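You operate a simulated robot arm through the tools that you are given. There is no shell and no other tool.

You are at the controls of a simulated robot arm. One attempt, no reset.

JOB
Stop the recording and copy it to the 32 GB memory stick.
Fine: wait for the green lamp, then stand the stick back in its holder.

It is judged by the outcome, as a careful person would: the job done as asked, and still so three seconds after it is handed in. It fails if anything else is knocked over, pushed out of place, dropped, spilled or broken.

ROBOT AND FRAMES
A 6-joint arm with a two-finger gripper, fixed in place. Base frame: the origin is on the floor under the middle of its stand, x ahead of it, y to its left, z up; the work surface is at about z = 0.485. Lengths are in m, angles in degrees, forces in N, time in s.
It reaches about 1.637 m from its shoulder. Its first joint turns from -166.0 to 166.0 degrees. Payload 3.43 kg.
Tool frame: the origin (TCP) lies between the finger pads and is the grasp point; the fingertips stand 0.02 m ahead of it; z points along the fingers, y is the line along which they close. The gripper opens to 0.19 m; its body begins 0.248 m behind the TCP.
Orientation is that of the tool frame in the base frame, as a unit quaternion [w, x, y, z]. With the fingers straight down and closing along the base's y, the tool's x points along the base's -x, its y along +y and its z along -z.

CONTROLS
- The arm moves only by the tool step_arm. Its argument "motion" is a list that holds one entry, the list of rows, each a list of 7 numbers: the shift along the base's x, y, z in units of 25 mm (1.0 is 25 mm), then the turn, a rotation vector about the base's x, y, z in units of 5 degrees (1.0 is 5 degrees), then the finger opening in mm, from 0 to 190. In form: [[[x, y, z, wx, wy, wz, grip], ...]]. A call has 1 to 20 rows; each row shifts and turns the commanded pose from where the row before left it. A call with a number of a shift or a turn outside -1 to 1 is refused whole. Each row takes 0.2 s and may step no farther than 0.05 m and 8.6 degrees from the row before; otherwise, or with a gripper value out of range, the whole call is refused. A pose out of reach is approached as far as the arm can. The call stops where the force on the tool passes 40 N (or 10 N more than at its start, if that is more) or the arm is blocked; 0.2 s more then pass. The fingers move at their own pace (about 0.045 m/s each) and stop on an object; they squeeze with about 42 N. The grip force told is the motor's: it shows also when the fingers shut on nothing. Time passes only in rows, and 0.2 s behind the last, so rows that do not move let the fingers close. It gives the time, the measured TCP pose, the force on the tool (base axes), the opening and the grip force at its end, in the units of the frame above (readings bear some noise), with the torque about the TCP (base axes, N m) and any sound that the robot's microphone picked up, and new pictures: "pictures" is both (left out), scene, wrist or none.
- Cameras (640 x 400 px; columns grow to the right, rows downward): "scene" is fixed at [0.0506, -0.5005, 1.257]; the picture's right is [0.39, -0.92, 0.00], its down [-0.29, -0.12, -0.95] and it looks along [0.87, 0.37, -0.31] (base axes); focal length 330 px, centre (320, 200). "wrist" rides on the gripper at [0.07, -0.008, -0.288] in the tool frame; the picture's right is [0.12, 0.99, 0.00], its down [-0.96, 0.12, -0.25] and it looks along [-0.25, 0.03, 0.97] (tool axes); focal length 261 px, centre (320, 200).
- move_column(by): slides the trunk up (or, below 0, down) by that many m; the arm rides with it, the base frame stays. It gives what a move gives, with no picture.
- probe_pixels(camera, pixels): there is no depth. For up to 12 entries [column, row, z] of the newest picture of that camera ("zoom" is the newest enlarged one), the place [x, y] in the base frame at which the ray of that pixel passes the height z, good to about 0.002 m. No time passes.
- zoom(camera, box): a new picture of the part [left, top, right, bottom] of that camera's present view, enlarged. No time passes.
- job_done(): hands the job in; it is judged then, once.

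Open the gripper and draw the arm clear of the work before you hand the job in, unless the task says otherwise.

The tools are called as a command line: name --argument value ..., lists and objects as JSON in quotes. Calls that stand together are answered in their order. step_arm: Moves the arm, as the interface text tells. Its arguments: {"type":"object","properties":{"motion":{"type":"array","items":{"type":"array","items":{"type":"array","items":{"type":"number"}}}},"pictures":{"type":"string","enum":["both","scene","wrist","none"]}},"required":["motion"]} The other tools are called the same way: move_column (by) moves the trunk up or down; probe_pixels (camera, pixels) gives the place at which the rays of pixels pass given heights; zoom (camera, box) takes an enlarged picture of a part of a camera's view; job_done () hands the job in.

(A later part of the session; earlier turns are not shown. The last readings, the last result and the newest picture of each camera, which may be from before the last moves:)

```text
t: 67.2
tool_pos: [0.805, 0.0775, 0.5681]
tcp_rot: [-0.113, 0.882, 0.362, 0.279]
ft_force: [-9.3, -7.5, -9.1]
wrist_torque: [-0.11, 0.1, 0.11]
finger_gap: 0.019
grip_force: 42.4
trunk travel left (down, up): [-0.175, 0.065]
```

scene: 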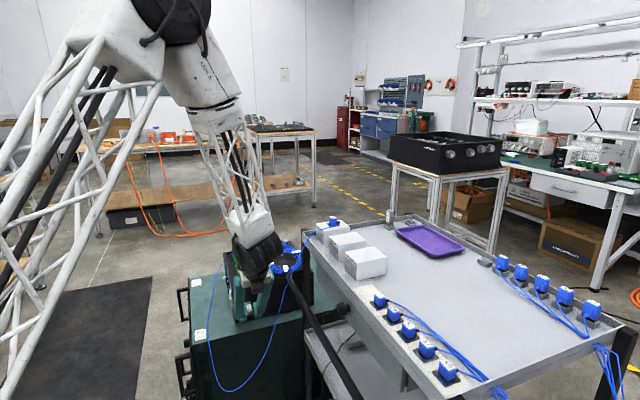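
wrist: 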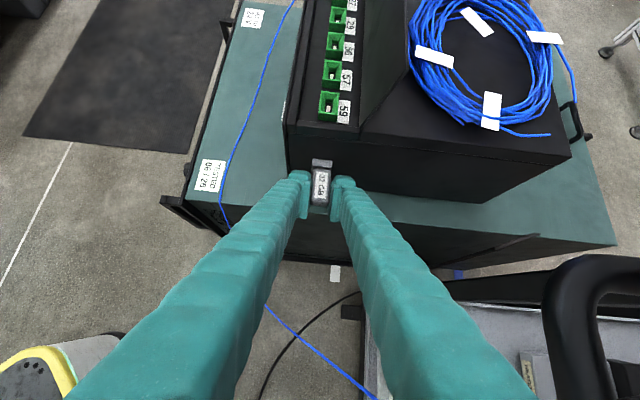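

Axial −12 N and −9 N in z remain; I ease back 0.6 mm and down 0.4 mm more.

step_arm --motion '[[[-0.017, -0.017, -0.016, 0, 0, 0, 0], [0, 0, 0, 0, 0, 0, 0]]]' --pictures "none"

step_arm --motion '[[[0, 0, 0, 0, 0, 0, 0]]]' --pictures "both"

zoom --camera "wrist" --box '[312, 156, 334, 180]'

zoom --camera "scene" --box '[233, 290, 257, 314]'

```text
t: 67.8
tool_pos: [0.8045, 0.0779, 0.567]
tcp_rot: [-0.113, 0.882, 0.363, 0.278]
ft_force: [2.3, -3.0, -8.3]
wrist_torque: [-0.07, -0.02, 0.06]
finger_gap: 0.019
grip_force: 41.8
trunk travel left (down, up): [-0.175, 0.065]
```

```text
t: 68.2
tool_pos: [0.8061, 0.0779, 0.5667]
tcp_rot: [-0.114, 0.882, 0.363, 0.278]
ft_force: [7.9, -0.9, -5.8]
wrist_torque: [0.01, -0.08, 0.06]
finger_gap: 0.0188
grip_force: 42.1
trunk travel left (down, up): [-0.175, 0.065]
```

scene: 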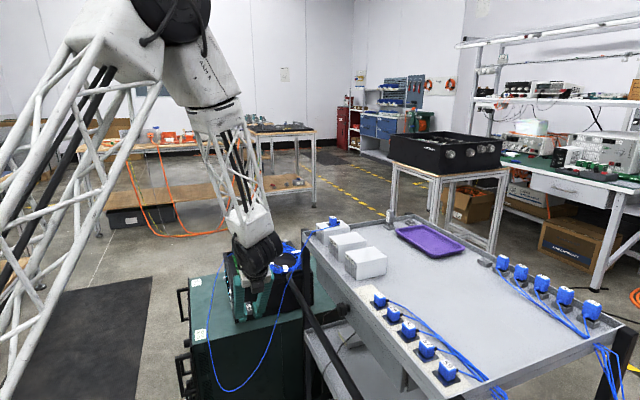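
wrist: 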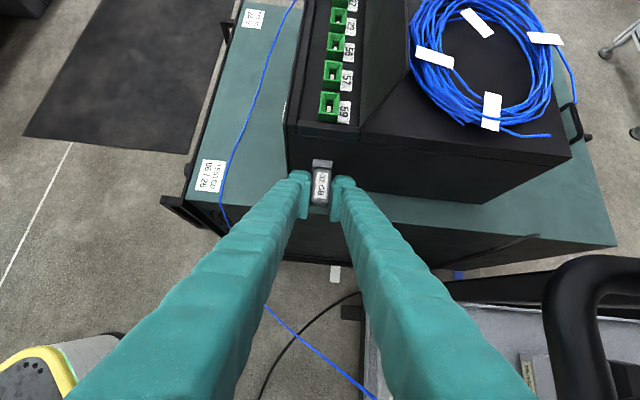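

```text
16.00 times, centred on (323, 168) of wrist
```

zoom: 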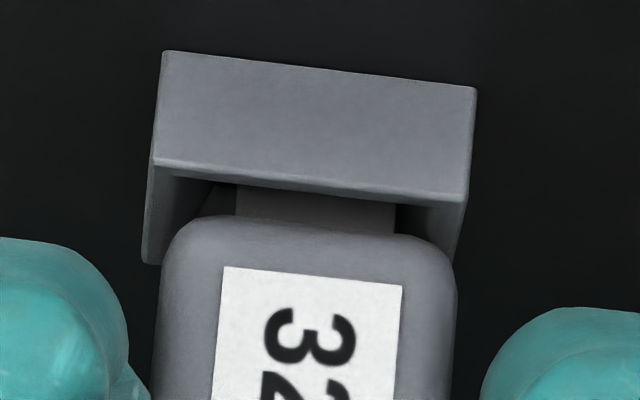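

```text
16.00 times, centred on (245, 302) of scene
```

zoom: 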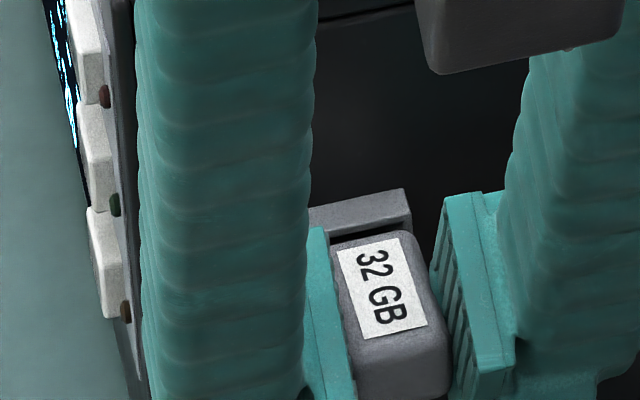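

The pull-back now meets +5 N of retention, so the plug is held in the slot. I relax the last small loads, then open the fingers to 50 mm and see whether the stick stays.

step_arm --motion '[[[0.017, 0, -0.012, 0, 0, 0, 0], [0, 0, 0, 0, 0, 0, 24], [0, 0, 0, 0, 0, 0, 34], [0, 0, 0, 0, 0, 0, 46], [0, 0, 0, 0, 0, 0, 50]]]' --pictures "both"

zoom --camera "wrist" --box '[280, 140, 360, 230]'

zoom --camera "scene" --box '[225, 285, 265, 325]'

```text
t: 69.4
tool_pos: [0.8045, 0.0769, 0.5651]
tcp_rot: [-0.114, 0.882, 0.362, 0.279]
ft_force: [-0.4, 0.4, -0.3]
wrist_torque: [-0.02, -0.02, 0.03]
finger_gap: 0.0498
grip_force: 0.1
trunk travel left (down, up): [-0.175, 0.065]
```

scene: 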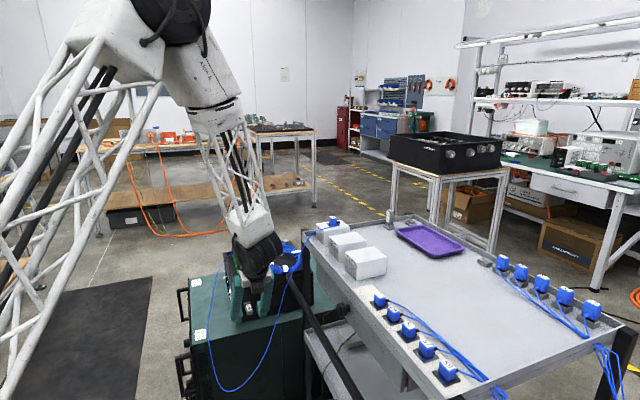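
wrist: 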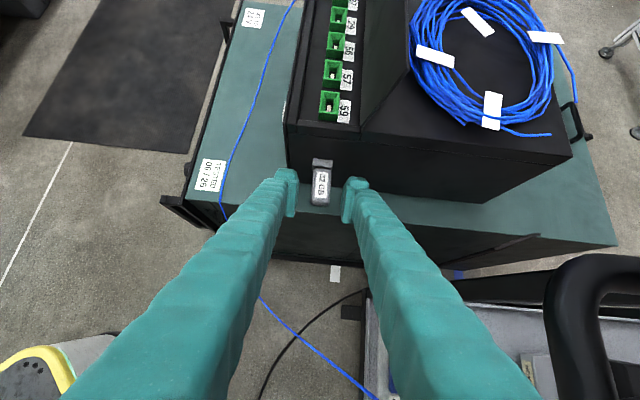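

```text
4.44 times, centred on (320, 185) of wrist
```

zoom: 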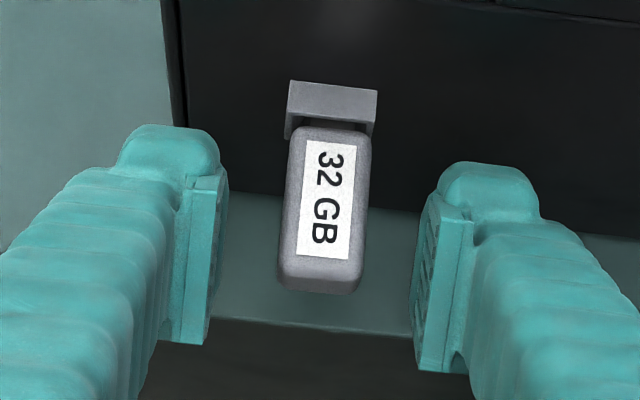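

```text
10.00 times, centred on (245, 305) of scene
```

zoom: 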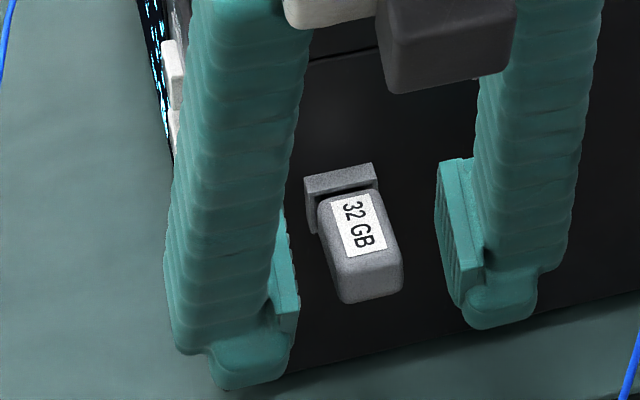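

The stick stays firmly in the port, label up. I back out along the tool axis 5 cm and then rise straight up, keeping clear of the cable.

step_arm --motion '[[[-0.4, -0.395, 0.8, 0, 0, 0, 50], [-0.4, -0.395, 0.8, 0, 0, 0, 50], [0, 0, 1, 0, 0, 0, 50], [0, 0, 1, 0, 0, 0, 50], [0, 0, 1, 0, 0, 0, 50], [0, 0, 1, 0, 0, 0, 50], [0, 0, 1, 0, 0, 0, 50], [0, 0, 1, 0, 0, 0, 50], [0, 0, 1, 0, 0, 0, 50], [0, 0, 1, 0, 0, 0, 50], [0, 0, 1, 0, 0, 0, 50], [0, 0, 1, 0, 0, 0, 50], [0, 0, 1, 0, 0, 0, 50], [0, 0, 1, 0, 0, 0, 50]]]' --pictures "both"

zoom --camera "scene" --box '[215, 245, 295, 330]'

zoom --camera "wrist" --box '[260, 110, 400, 230]'

```text
t: 72.4
tool_pos: [0.7853, 0.0557, 0.9067]
tcp_rot: [-0.113, 0.882, 0.362, 0.279]
ft_force: [-0.5, 0.1, -0.8]
wrist_torque: [0.01, 0.05, -0.02]
finger_gap: 0.0499
grip_force: 0.1
trunk travel left (down, up): [-0.175, 0.065]
```

scene: 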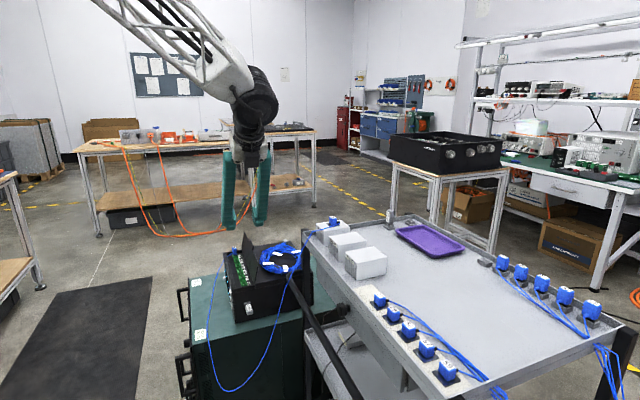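
wrist: 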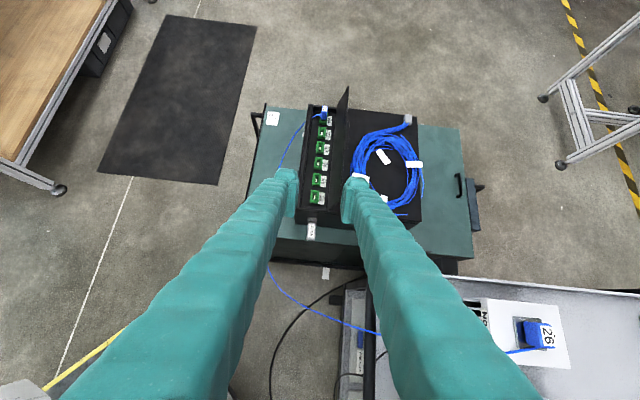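

```text
4.71 times, centred on (255, 288) of scene
```

zoom: 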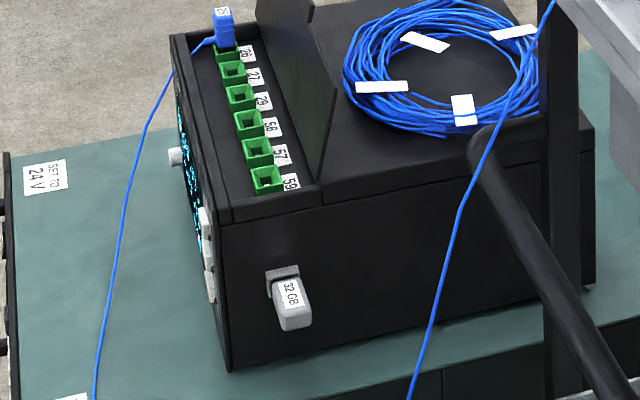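

```text
3.33 times, centred on (330, 170) of wrist
```

zoom: 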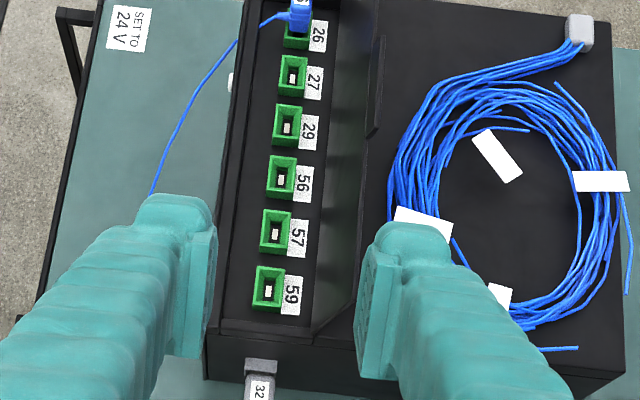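

The stick is visibly seated in the port in the scene view. I now un-tilt, yaw +90° and swing around to the panel side to press COPY, closing the fingers.

step_arm --motion '[[[0, 0, 0.6, -0.702, 0.712, 0, 50], [0, 0, 0.6, -0.702, 0.712, 0, 50], [0, 0, 0.6, -0.702, 0.712, 0, 50], [0, 0, 0.6, -0.702, 0.712, 0, 50], [0, 0, 0.6, -0.702, 0.712, 0, 50], [0, 0, 0.6, -0.702, 0.712, 0, 50], [0, 0, 0.6, -0.702, 0.712, 0, 50], [-0.2, 0.8, 0, 0, 0, 1, 50], [-0.2, 0.8, 0, 0, 0, 1, 50], [-0.2, 0.8, 0, 0, 0, 1, 50], [-0.2, 0.8, 0, 0, 0, 1, 50], [-0.2, 0.8, 0, 0, 0, 1, 50], [-0.2, 0.8, 0, 0, 0, 1, 50], [-0.2, 0.8, 0, 0, 0, 1, 50], [-0.2, 0.8, 0, 0, 0, 1, 50], [-0.2, 0.8, 0, 0, 0, 1, 50], [-0.2, 0.8, 0, 0, 0, 1, 50], [-0.2, 0.8, 0, 0, 0, 1, 50], [-0.2, 0.8, 0, 0, 0, 1, 50]]]' --pictures "none"

step_arm --motion '[[[-0.2, 0.8, 0, 0, 0, 1, 0], [-0.2, 0.8, 0, 0, 0, 1, 0], [-0.2, 0.8, 0, 0, 0, 1, 0], [-0.2, 0.8, 0, 0, 0, 1, 0], [-0.2, 0.8, 0, 0, 0, 1, 0], [-0.2, 0.8, 0, 0, 0, 1, 0], [0, 0.2, -0.7, -0.712, -0.702, 0, 0], [0, 0.2, -0.7, -0.712, -0.702, 0, 0], [0, 0.2, -0.7, -0.712, -0.702, 0, 0], [0, 0.2, -0.7, -0.712, -0.702, 0, 0], [0, 0, -0.7, -0.712, -0.702, 0, 0], [0, 0, -0.7, -0.712, -0.702, 0, 0], [0, 0, -0.7, -0.712, -0.702, 0, 0], [0, 0, -0.7, -0.712, -0.702, 0, 0]]]' --pictures "both"

```text
t: 76.4
tool_pos: [0.7262, 0.2985, 1.0111]
tcp_rot: [0.0, 0.61, 0.793, -0.001]
ft_force: [1.3, 0.2, -0.8]
wrist_torque: [0.1, -0.02, -0.01]
finger_gap: 0.0501
grip_force: 0.1
trunk travel left (down, up): [-0.175, 0.065]
```

```text
t: 79.4
tool_pos: [0.6964, 0.4378, 0.8722]
tcp_rot: [0.316, 0.362, 0.867, -0.132]
ft_force: [-0.5, -0.1, 0.5]
wrist_torque: [0.17, 0.08, 0.06]
finger_gap: 0.0001
grip_force: 34.4
trunk travel left (down, up): [-0.175, 0.065]
```

scene: 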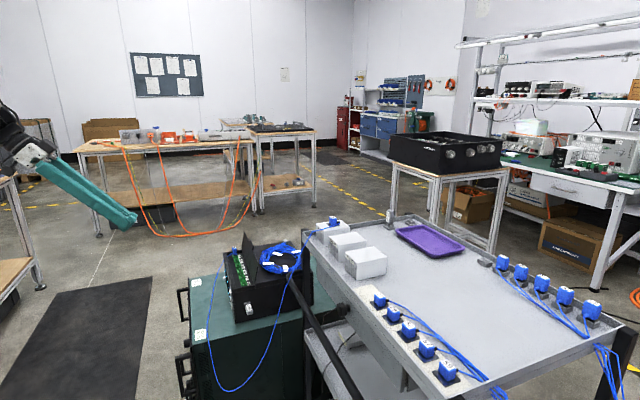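
wrist: 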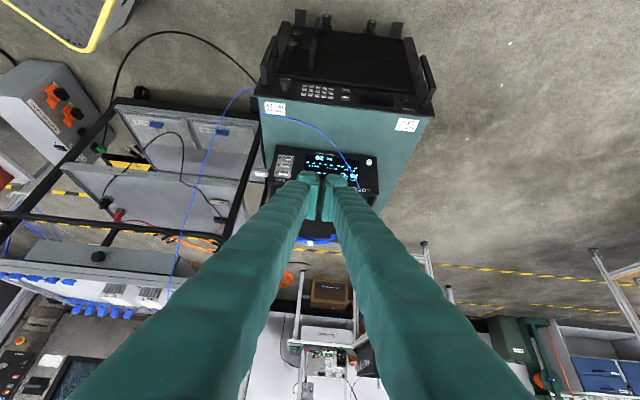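

The panel is at (320,170) and the stick shows at (262,173). I enlarge to see lamps and display.

zoom --camera "wrist" --box '[250, 140, 390, 210]'

zoom --camera "wrist" --box '[266, 148, 302, 196]'

probe_pixels --camera "wrist" --pixels '[[285, 165, 0.57]]'

```text
4.57 times, centred on (320, 175) of wrist
```

zoom: 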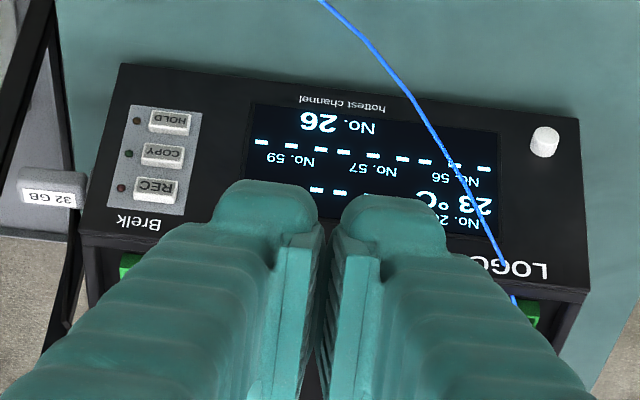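

```text
8.33 times, centred on (284, 172) of wrist
```

zoom: 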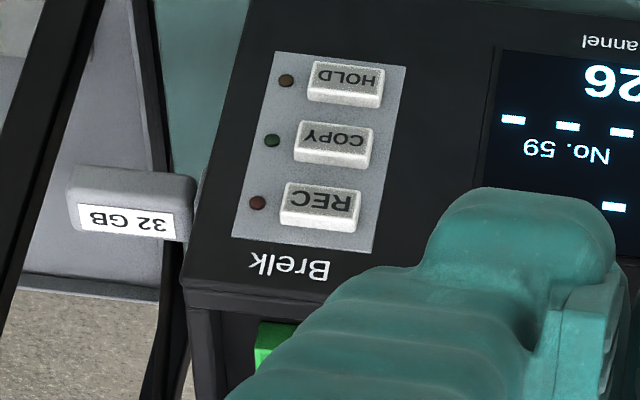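

```text
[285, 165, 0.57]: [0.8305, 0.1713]
```

Lamps are all dark, as expected before copying; COPY is at (285.4,165), ray through (0.8305,0.1713,0.57) as measured before. I move to a standoff in front of COPY.

step_arm --motion '[[[0.198, -0.596, -0.99, 0, 0, 0, 0], [0.198, -0.596, -0.99, 0, 0, 0, 0], [0.198, -0.596, -0.99, 0, 0, 0, 0], [0.198, -0.596, -0.99, 0, 0, 0, 0], [0.198, -0.596, -0.99, 0, 0, 0, 0], [0.198, -0.596, -0.99, 0, 0, 0, 0], [0.198, -0.596, -0.99, 0, 0, 0, 0], [0.198, -0.596, -0.99, 0, 0, 0, 0], [0.198, -0.596, -0.99, 0, 0, 0, 0], [0.198, -0.596, -0.99, 0, 0, 0, 0], [0.198, -0.596, -0.99, 0, 0, 0, 0], [0, 0, -0.66, 0, 0, 0, 0], [0, 0, -0.66, 0, 0, 0, 0]]]' --pictures "scene"

```text
t: 82.2
tool_pos: [0.7503, 0.2726, 0.5664]
tcp_rot: [0.315, 0.362, 0.867, -0.133]
ft_force: [0.2, 0.4, 1.0]
wrist_torque: [0.06, 0.01, 0.06]
finger_gap: 0.0001
grip_force: 34.3
trunk travel left (down, up): [-0.175, 0.065]
```

scene: 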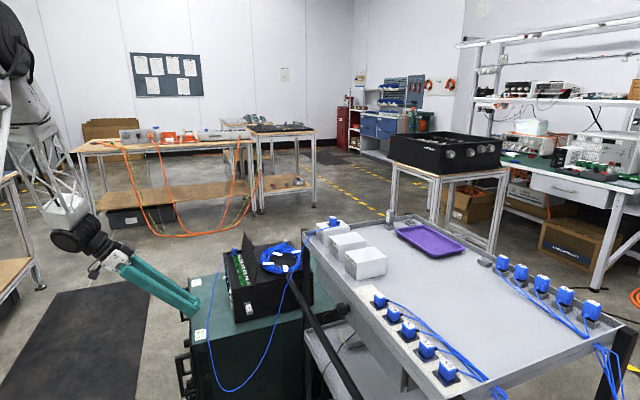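

I enlarge the scene to check the fingertips' clearance to the cable lying on the cabinet.

zoom --camera "scene" --box '[160, 250, 280, 340]'

```text
4.44 times, centred on (220, 295) of scene
```

zoom: 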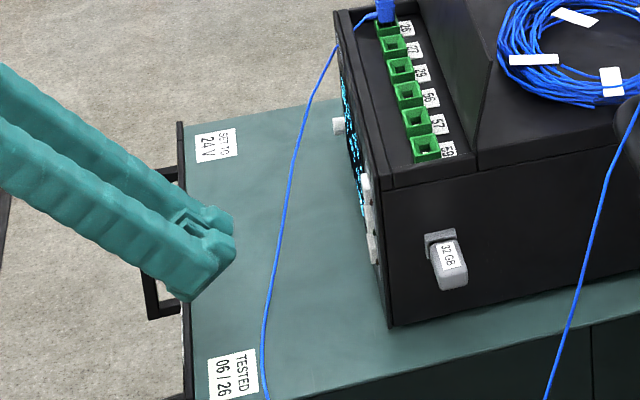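

Clear by about 4 cm above the cable. I advance 85 mm toward COPY and then look closely.

step_arm --motion '[[[0.6, -0.603, 0, 0, 0, 0, 0], [0.6, -0.603, 0, 0, 0, 0, 0], [0.6, -0.603, 0, 0, 0, 0, 0], [0.6, -0.603, 0, 0, 0, 0, 0], [0, 0, 0, 0, 0, 0, 0]]]' --pictures "scene"

zoom --camera "scene" --box '[220, 280, 252, 312]'

```text
t: 83.4
tool_pos: [0.8098, 0.2123, 0.5672]
tcp_rot: [0.315, 0.361, 0.868, -0.132]
ft_force: [-0.2, 0.8, -0.5]
wrist_torque: [0.0, -0.01, 0.0]
finger_gap: 0.0
grip_force: 34.2
trunk travel left (down, up): [-0.175, 0.065]
```

scene: 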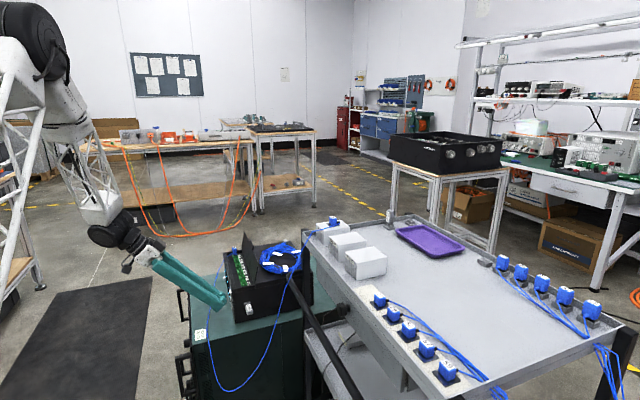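

```text
12.50 times, centred on (236, 296) of scene
```

zoom: 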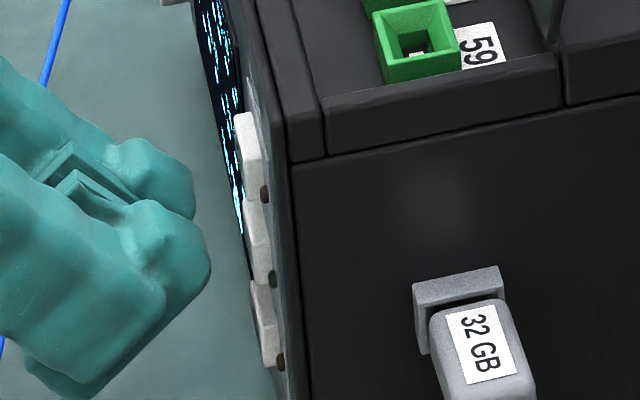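

The near foot lines up with COPY (the middle button at (257,243) of the enlargement). I advance 8 mm, then 2 mm steps until the click.

step_arm --motion '[[[0.112, -0.114, 0, 0, 0, 0, 0], [0.112, -0.114, 0, 0, 0, 0, 0], [0, 0, 0, 0, 0, 0, 0]]]' --pictures "scene"

zoom --camera "scene" --box '[220, 280, 252, 312]'

```text
t: 84.2
tool_pos: [0.8153, 0.2055, 0.5664]
tcp_rot: [0.315, 0.362, 0.868, -0.132]
ft_force: [-0.1, 0.3, 0.5]
wrist_torque: [-0.03, 0.01, -0.03]
finger_gap: 0.0
grip_force: 34.2
trunk travel left (down, up): [-0.175, 0.065]
```

scene: 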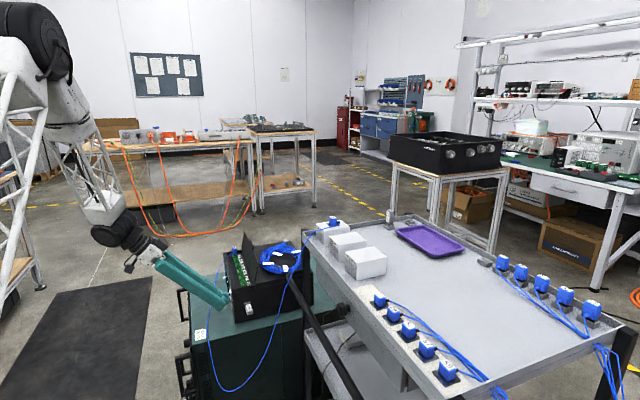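

```text
12.50 times, centred on (236, 296) of scene
```

zoom: 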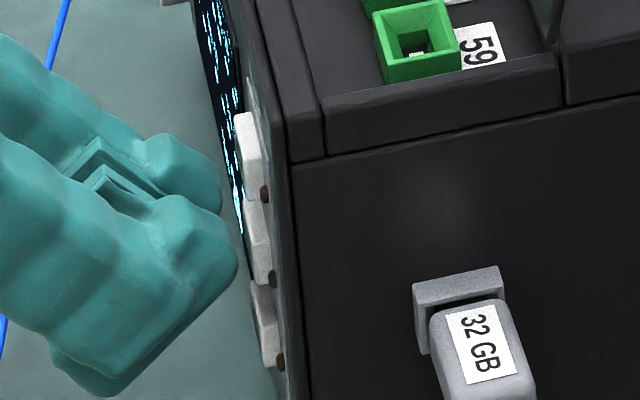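

The foot's front at (237,248) is a few mm from COPY. I take 2 mm steps now.

step_arm --motion '[[[0.056, -0.057, 0, 0, 0, 0, 0], [0, 0, 0, 0, 0, 0, 0]]]' --pictures "none"

step_arm --motion '[[[0.056, -0.057, 0, 0, 0, 0, 0], [0, 0, 0, 0, 0, 0, 0]]]' --pictures "none"

```text
t: 84.8
tool_pos: [0.8175, 0.205, 0.5653]
tcp_rot: [0.315, 0.361, 0.868, -0.132]
ft_force: [0.1, 0.0, -0.5]
wrist_torque: [-0.01, -0.03, 0.01]
finger_gap: 0.0
grip_force: 34.2
trunk travel left (down, up): [-0.175, 0.065]
```

```text
t: 85.4
tool_pos: [0.819, 0.2042, 0.5658]
tcp_rot: [0.316, 0.361, 0.868, -0.131]
ft_force: [0.2, -0.8, 0.0]
wrist_torque: [0.0, 0.02, -0.02]
finger_gap: 0.0
grip_force: 34.3
trunk travel left (down, up): [-0.175, 0.065]
```

No contact yet; I continue with 2 mm steps.

step_arm --motion '[[[0.056, -0.057, 0, 0, 0, 0, 0], [0, 0, 0, 0, 0, 0, 0]]]' --pictures "none"

step_arm --motion '[[[0.04, -0.041, 0, 0, 0, 0, 0], [0, 0, 0, 0, 0, 0, 0]]]' --pictures "scene"

zoom --camera "scene" --box '[220, 280, 252, 312]'

```text
t: 86.0
tool_pos: [0.8197, 0.2038, 0.5653]
tcp_rot: [0.315, 0.362, 0.867, -0.132]
ft_force: [0.3, -0.7, -0.2]
wrist_torque: [-0.01, -0.03, 0.04]
finger_gap: 0.0
grip_force: 34.6
trunk travel left (down, up): [-0.175, 0.065]
```

```text
t: 86.6
tool_pos: [0.8212, 0.202, 0.5649]
tcp_rot: [0.316, 0.362, 0.867, -0.133]
ft_force: [-1.8, 0.3, 0.0]
wrist_torque: [0.0, 0.01, 0.01]
finger_gap: 0.0
grip_force: 33.9
trunk travel left (down, up): [-0.175, 0.065]
heard: click
```

scene: 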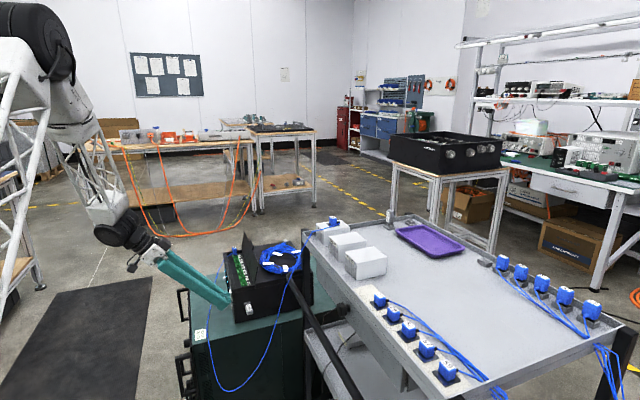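

```text
12.50 times, centred on (236, 296) of scene
```

zoom: 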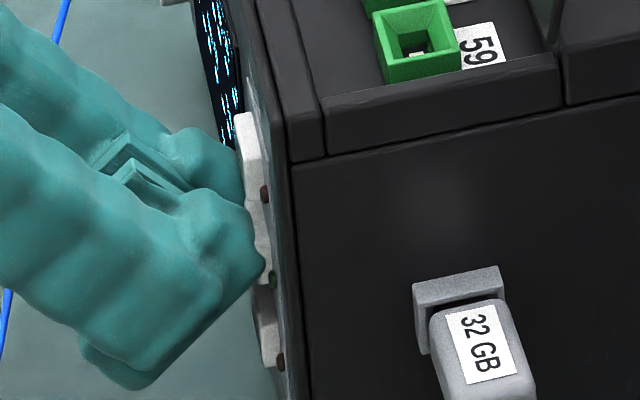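

A click was heard on COPY. I back off along the panel normal and look at the lamps.

step_arm --motion '[[[-0.35, 0.356, 0, 0, 0, 0, 0], [-0.7, 0.712, 0, 0, 0, 0, 0], [-0.7, 0.712, 0, 0, 0, 0, 0], [-0.7, 0.712, 0.5, 0, 0, 0, 0], [-0.7, 0.712, 0.5, 0, 0, 0, 0]]]' --pictures "both"

zoom --camera "wrist" --box '[260, 130, 400, 270]'

zoom --camera "scene" --box '[220, 280, 252, 312]'

```text
t: 87.8
tool_pos: [0.7439, 0.2826, 0.5905]
tcp_rot: [0.315, 0.361, 0.867, -0.133]
ft_force: [0.3, -0.8, -1.3]
wrist_torque: [0.0, 0.02, -0.01]
finger_gap: 0.0
grip_force: 34.4
trunk travel left (down, up): [-0.175, 0.065]
```

scene: 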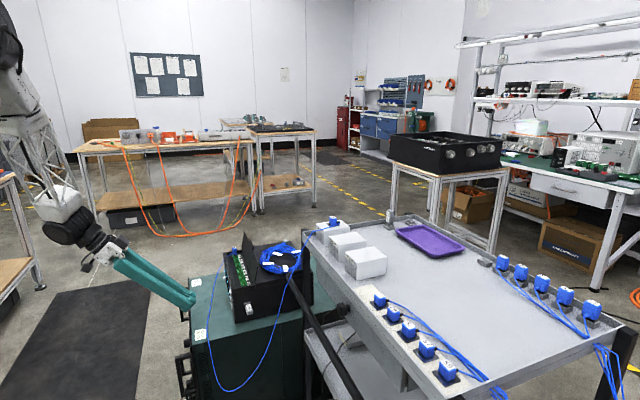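
wrist: 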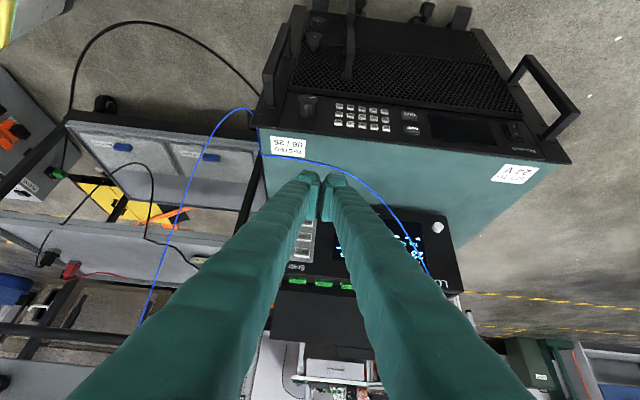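

```text
2.86 times, centred on (330, 200) of wrist
```

zoom: 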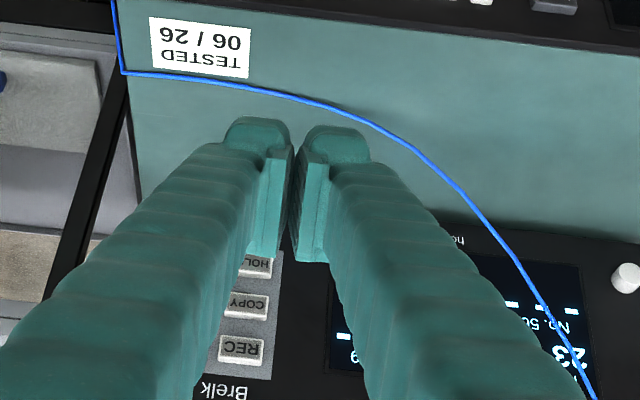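

```text
12.50 times, centred on (236, 296) of scene
```

zoom: 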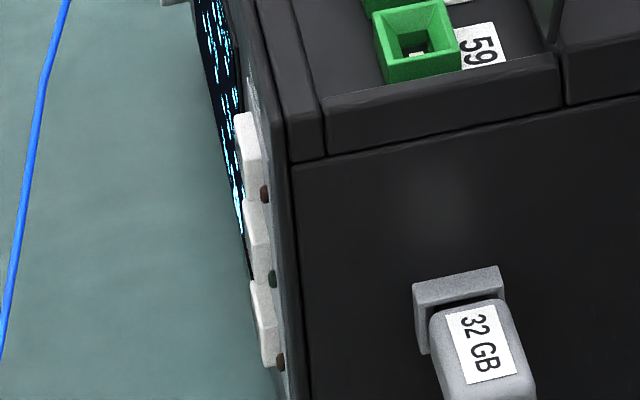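

No lamp is lit yet; copying may take time. I wait a few seconds and watch the lamp in the scene view at full-picture (233,302).

step_arm --motion '[[[0, 0, 0, 0, 0, 0, 0], [0, 0, 0, 0, 0, 0, 0], [0, 0, 0, 0, 0, 0, 0], [0, 0, 0, 0, 0, 0, 0], [0, 0, 0, 0, 0, 0, 0], [0, 0, 0, 0, 0, 0, 0], [0, 0, 0, 0, 0, 0, 0], [0, 0, 0, 0, 0, 0, 0]]]' --pictures "scene"

zoom --camera "scene" --box '[220, 280, 252, 312]'

```text
t: 89.6
tool_pos: [0.7427, 0.2821, 0.5908]
tcp_rot: [0.315, 0.362, 0.867, -0.132]
ft_force: [1.0, -0.1, -0.3]
wrist_torque: [0.01, 0.02, 0.03]
finger_gap: 0.0
grip_force: 34.5
trunk travel left (down, up): [-0.175, 0.065]
```

scene: 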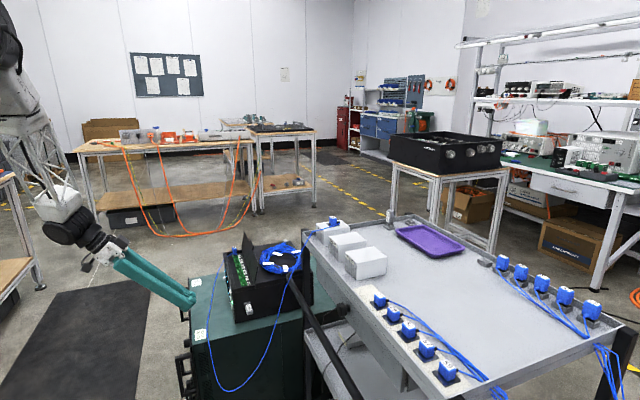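

```text
12.50 times, centred on (236, 296) of scene
```

zoom: 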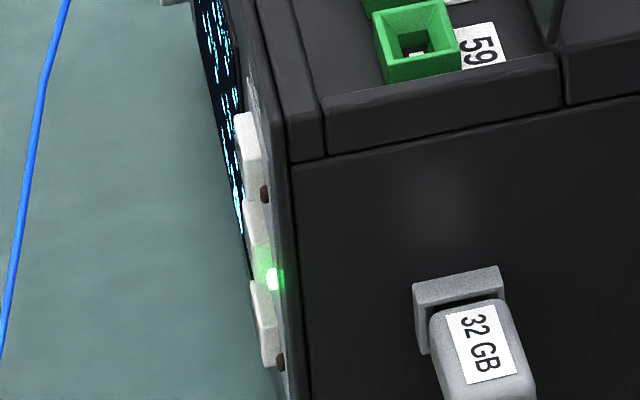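

The green lamp is lit. It might blink while copying, so I sample it a few more times before touching the stick.

step_arm --motion '[[[0, 0, 0, 0, 0, 0, 0]]]' --pictures "scene"

zoom --camera "scene" --box '[220, 280, 252, 312]'

step_arm --motion '[[[0, 0, 0, 0, 0, 0, 0]]]' --pictures "scene"

zoom --camera "scene" --box '[220, 280, 252, 312]'

step_arm --motion '[[[0, 0, 0, 0, 0, 0, 0], [0, 0, 0, 0, 0, 0, 0], [0, 0, 0, 0, 0, 0, 0], [0, 0, 0, 0, 0, 0, 0]]]' --pictures "scene"

zoom --camera "scene" --box '[220, 280, 252, 312]'

```text
t: 90.0
tool_pos: [0.7437, 0.2826, 0.5915]
tcp_rot: [0.315, 0.361, 0.868, -0.132]
ft_force: [0.7, 0.1, -0.2]
wrist_torque: [-0.03, 0.02, 0.05]
finger_gap: 0.0001
grip_force: 34.8
trunk travel left (down, up): [-0.175, 0.065]
```

scene: 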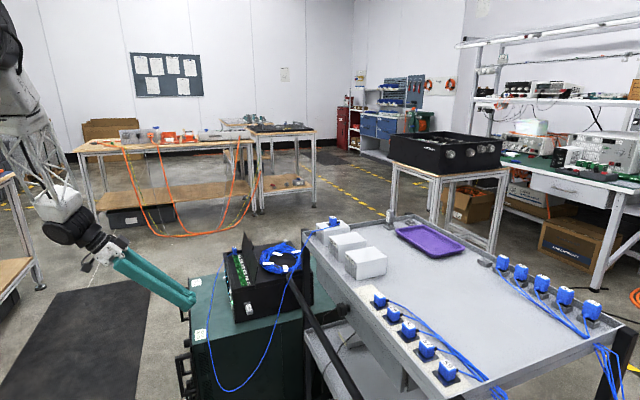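

```text
12.50 times, centred on (236, 296) of scene
```

zoom: 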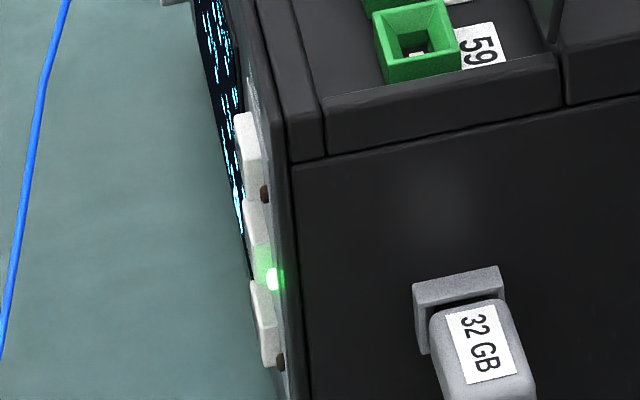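

```text
t: 90.4
tool_pos: [0.7424, 0.2818, 0.5913]
tcp_rot: [0.316, 0.361, 0.867, -0.132]
ft_force: [-0.4, -0.2, 0.3]
wrist_torque: [-0.01, 0.0, 0.01]
finger_gap: 0.0
grip_force: 33.7
trunk travel left (down, up): [-0.175, 0.065]
```

scene: 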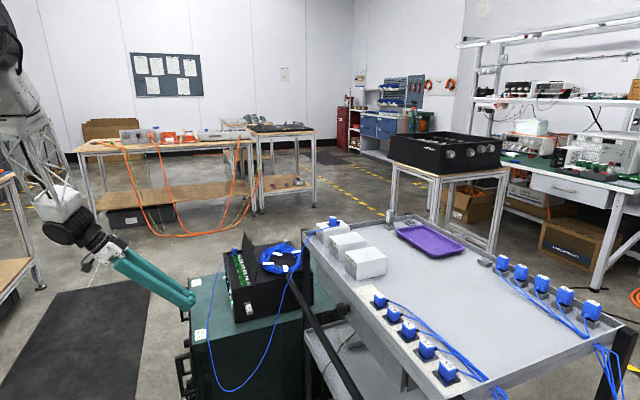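

```text
12.50 times, centred on (236, 296) of scene
```

zoom: 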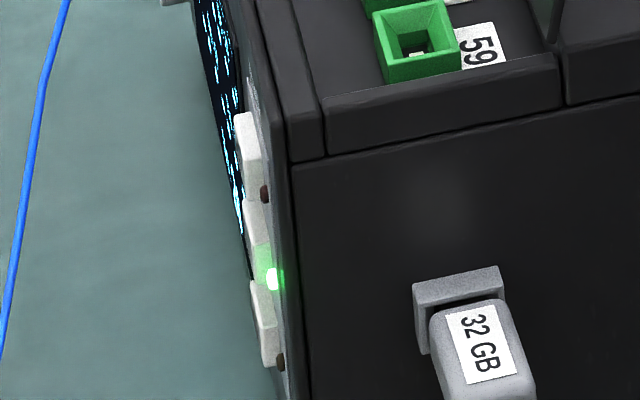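

```text
t: 91.4
tool_pos: [0.7411, 0.2831, 0.5907]
tcp_rot: [0.315, 0.362, 0.867, -0.132]
ft_force: [0.4, -0.4, 1.0]
wrist_torque: [0.01, 0.05, 0.04]
finger_gap: 0.0
grip_force: 34.1
trunk travel left (down, up): [-0.175, 0.065]
```

scene: 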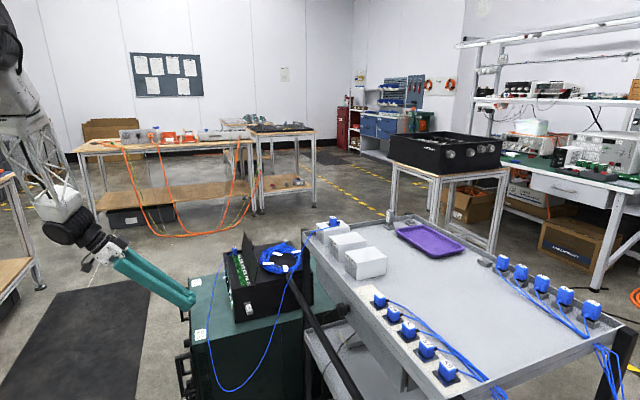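

```text
12.50 times, centred on (236, 296) of scene
```

zoom: 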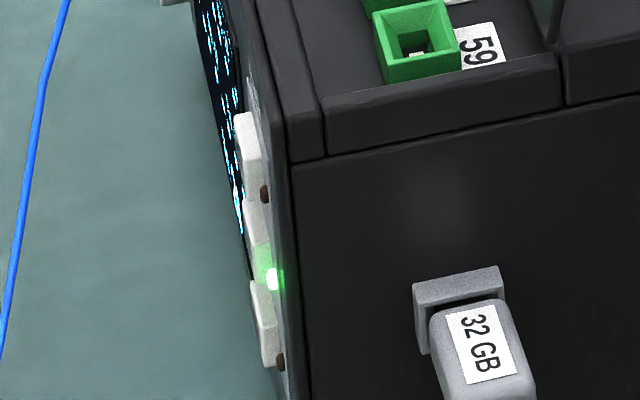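

The green lamp has been steadily on since t≈89.6, so the copy is done. I retrace my path back above the port (un-tilt, yaw −90°, tilt 35°), opening the fingers to 50 mm.

step_arm --motion '[[[-0.2, 0.6, 1.0, 0.712, 0.702, 0, 0], [-0.2, 0.6, 1.0, 0.712, 0.702, 0, 0], [-0.2, 0.6, 1.0, 0.712, 0.702, 0, 0], [-0.2, 0.6, 1.0, 0.712, 0.702, 0, 0], [-0.2, 0.6, 1.0, 0.712, 0.702, 0, 0], [-0.2, 0.6, 1.0, 0.712, 0.702, 0, 0], [-0.2, 0.6, 1.0, 0.712, 0.702, 0, 0], [-0.2, 0.6, 1.0, 0.712, 0.702, 0, 0], [0.18556, -0.76644, 0.97889, 0, 0, -1, 50], [0.18556, -0.76644, 0.97889, 0, 0, -1, 50], [0.18556, -0.76644, 0.97889, 0, 0, -1, 50], [0.18556, -0.76644, 0.97889, 0, 0, -1, 50], [0.18556, -0.76644, 0.97889, 0, 0, -1, 50], [0.18556, -0.76644, 0.97889, 0, 0, -1, 50], [0.18556, -0.76644, 0.97889, 0, 0, -1, 50], [0.18556, -0.76644, 0.97889, 0, 0, -1, 50], [0.18556, -0.76644, 0.97889, 0, 0, -1, 50]]]' --pictures "none"

step_arm --motion '[[[0.18556, -0.76644, 0, 0, 0, -1, 50], [0.18556, -0.76644, 0, 0, 0, -1, 50], [0.18556, -0.76644, 0, 0, 0, -1, 50], [0.18556, -0.76644, 0, 0, 0, -1, 50], [0.18556, -0.76644, 0, 0, 0, -1, 50], [0.18556, -0.76644, 0, 0, 0, -1, 50], [0.18556, -0.76644, 0, 0, 0, -1, 50], [0.18556, -0.76644, 0, 0, 0, -1, 50], [0.18556, -0.76644, 0, 0, 0, -1, 50], [0, 0, -0.6, 0.702, -0.712, 0, 50], [0, 0, -0.6, 0.702, -0.712, 0, 50], [0, 0, -0.6, 0.702, -0.712, 0, 50], [0, 0, -0.6, 0.702, -0.712, 0, 50], [0, 0, -0.6, 0.702, -0.712, 0, 50], [0, 0, -0.6, 0.702, -0.712, 0, 50], [0, 0, -0.6, 0.702, -0.712, 0, 50]]]' --pictures "both"

zoom --camera "scene" --box '[215, 270, 265, 320]'

```text
t: 95.0
tool_pos: [0.745, 0.23, 1.0111]
tcp_rot: [0.0, 0.709, 0.705, 0.0]
ft_force: [0.3, 0.0, 0.0]
wrist_torque: [-0.06, 0.01, 0.02]
finger_gap: 0.0499
grip_force: 0.1
trunk travel left (down, up): [-0.175, 0.065]
```

```text
t: 98.4
tool_pos: [0.7844, 0.056, 0.904]
tcp_rot: [-0.114, 0.882, 0.362, 0.28]
ft_force: [-0.2, -0.1, -0.8]
wrist_torque: [-0.05, 0.02, -0.01]
finger_gap: 0.05
grip_force: 0.1
trunk travel left (down, up): [-0.175, 0.065]
```

scene: 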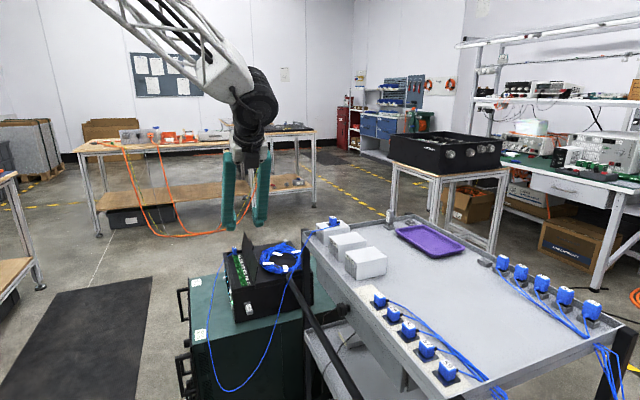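
wrist: 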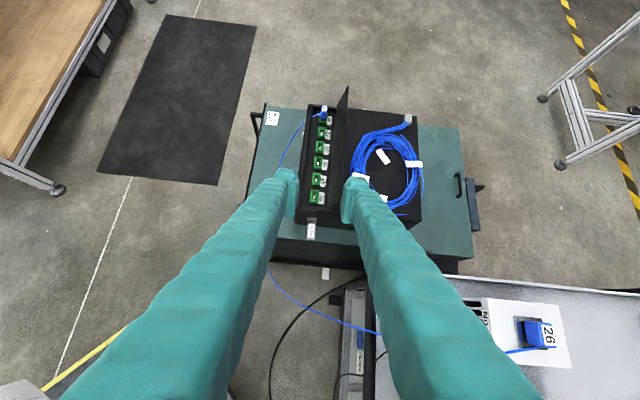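

```text
8.00 times, centred on (240, 295) of scene
```

zoom: 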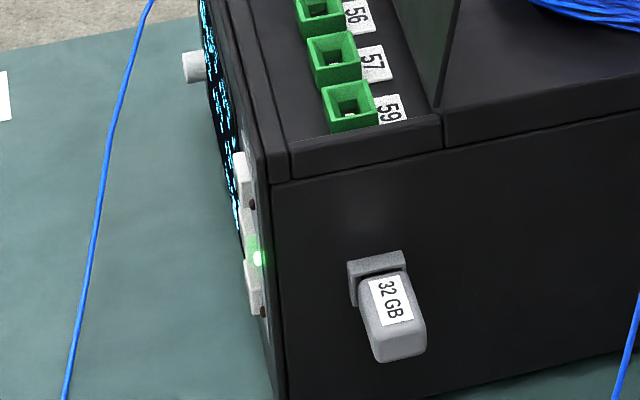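

The lamp is still green and I'm back exactly above the port. I descend along the reverse path, pausing 5 cm short on the tool axis for a check.

step_arm --motion '[[[0, 0, -1, 0, 0, 0, 50], [0, 0, -1, 0, 0, 0, 50], [0, 0, -1, 0, 0, 0, 50], [0, 0, -1, 0, 0, 0, 50], [0, 0, -1, 0, 0, 0, 50], [0, 0, -1, 0, 0, 0, 50], [0, 0, -1, 0, 0, 0, 50], [0, 0, -1, 0, 0, 0, 50], [0, 0, -1, 0, 0, 0, 50], [0, 0, -1, 0, 0, 0, 50], [0, 0, -1, 0, 0, 0, 50], [0, 0, -1, 0, 0, 0, 50]]]' --pictures "both"

zoom --camera "wrist" --box '[280, 130, 360, 230]'

zoom --camera "scene" --box '[225, 275, 275, 325]'

```text
t: 101.0
tool_pos: [0.7864, 0.0562, 0.6059]
tcp_rot: [-0.114, 0.882, 0.363, 0.279]
ft_force: [-0.6, 0.1, 0.5]
wrist_torque: [-0.1, -0.01, -0.02]
finger_gap: 0.0503
grip_force: 0.1
trunk travel left (down, up): [-0.175, 0.065]
```

scene: 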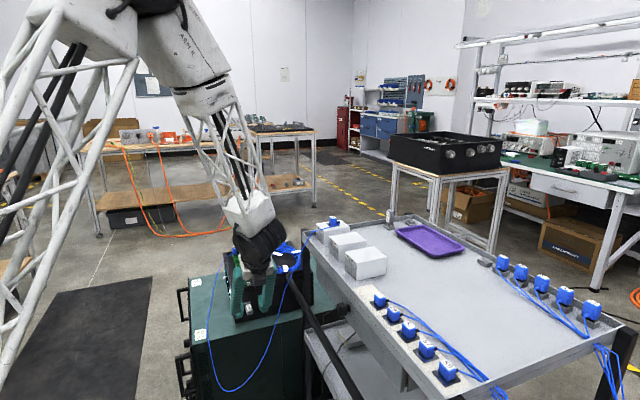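
wrist: 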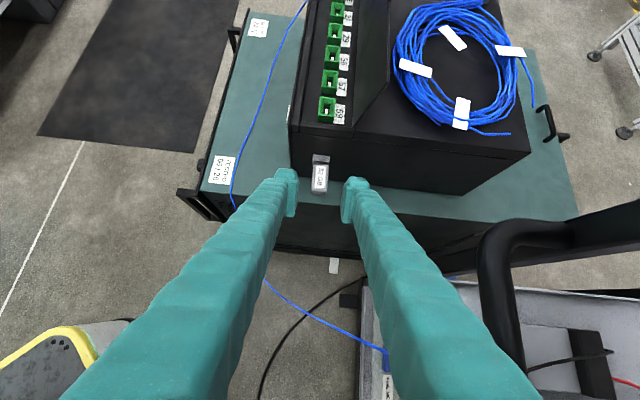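

```text
4.00 times, centred on (320, 180) of wrist
```

zoom: 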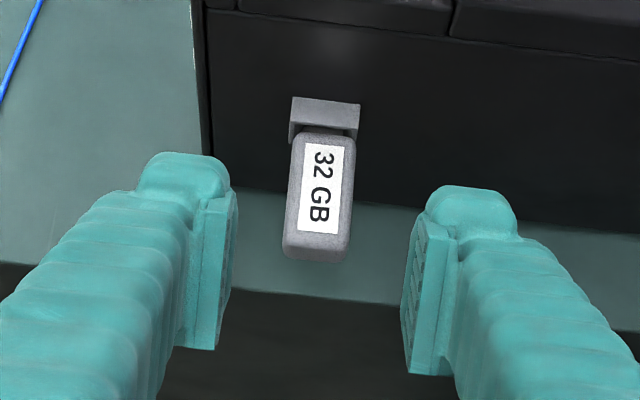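

```text
8.00 times, centred on (250, 300) of scene
```

zoom: 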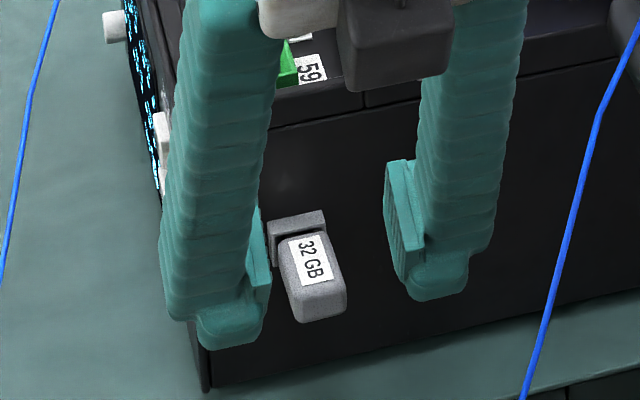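

All as before. I move the last 5 cm back to the release pose.

step_arm --motion '[[[0.2, 0.1975, -0.4, 0, 0, 0, 50], [0.2, 0.1975, -0.4, 0, 0, 0, 50], [0.2, 0.1975, -0.4, 0, 0, 0, 50], [0.2, 0.1975, -0.4, 0, 0, 0, 50], [0, 0, 0, 0, 0, 0, 50]]]' --pictures "both"

zoom --camera "wrist" --box '[280, 140, 360, 230]'

zoom --camera "scene" --box '[225, 285, 265, 325]'

```text
t: 102.2
tool_pos: [0.8069, 0.0774, 0.5658]
tcp_rot: [-0.114, 0.882, 0.362, 0.278]
ft_force: [0.4, 0.6, -0.5]
wrist_torque: [0.0, 0.03, -0.02]
finger_gap: 0.0498
grip_force: 0.0
trunk travel left (down, up): [-0.175, 0.065]
```

scene: 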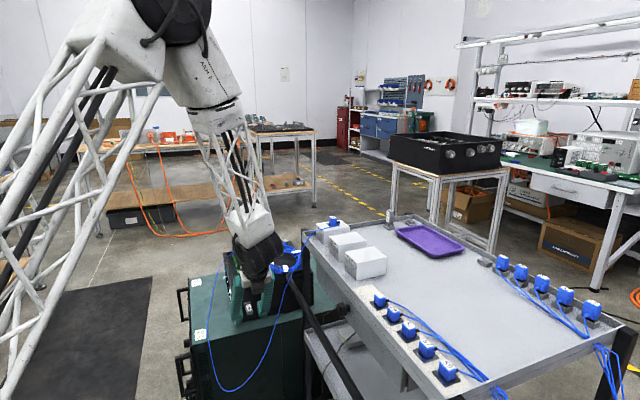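
wrist: 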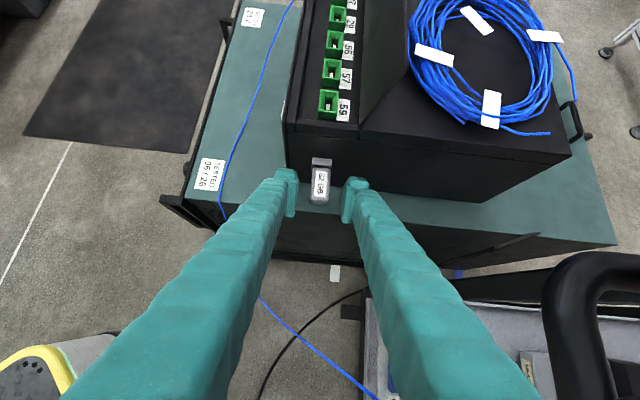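

```text
4.44 times, centred on (320, 185) of wrist
```

zoom: 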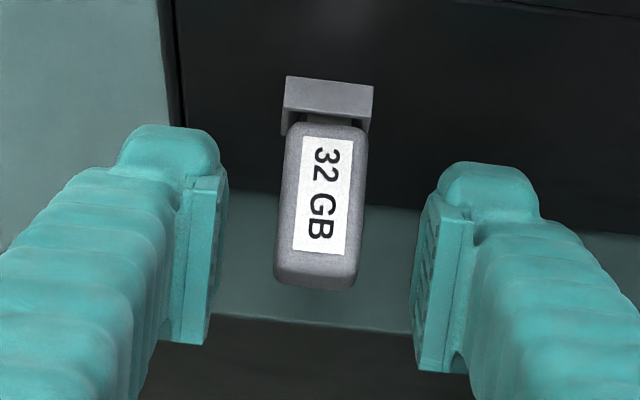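

```text
10.00 times, centred on (245, 305) of scene
```

zoom: 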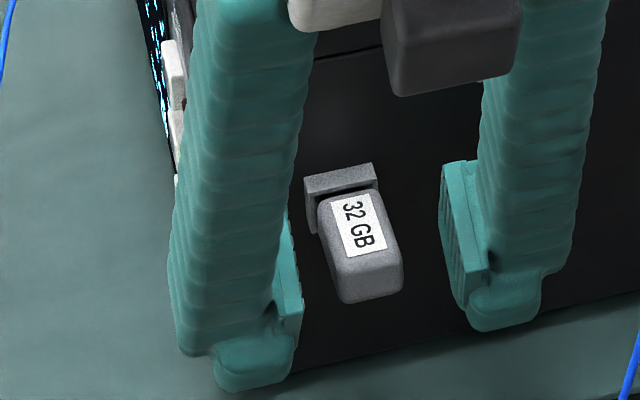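

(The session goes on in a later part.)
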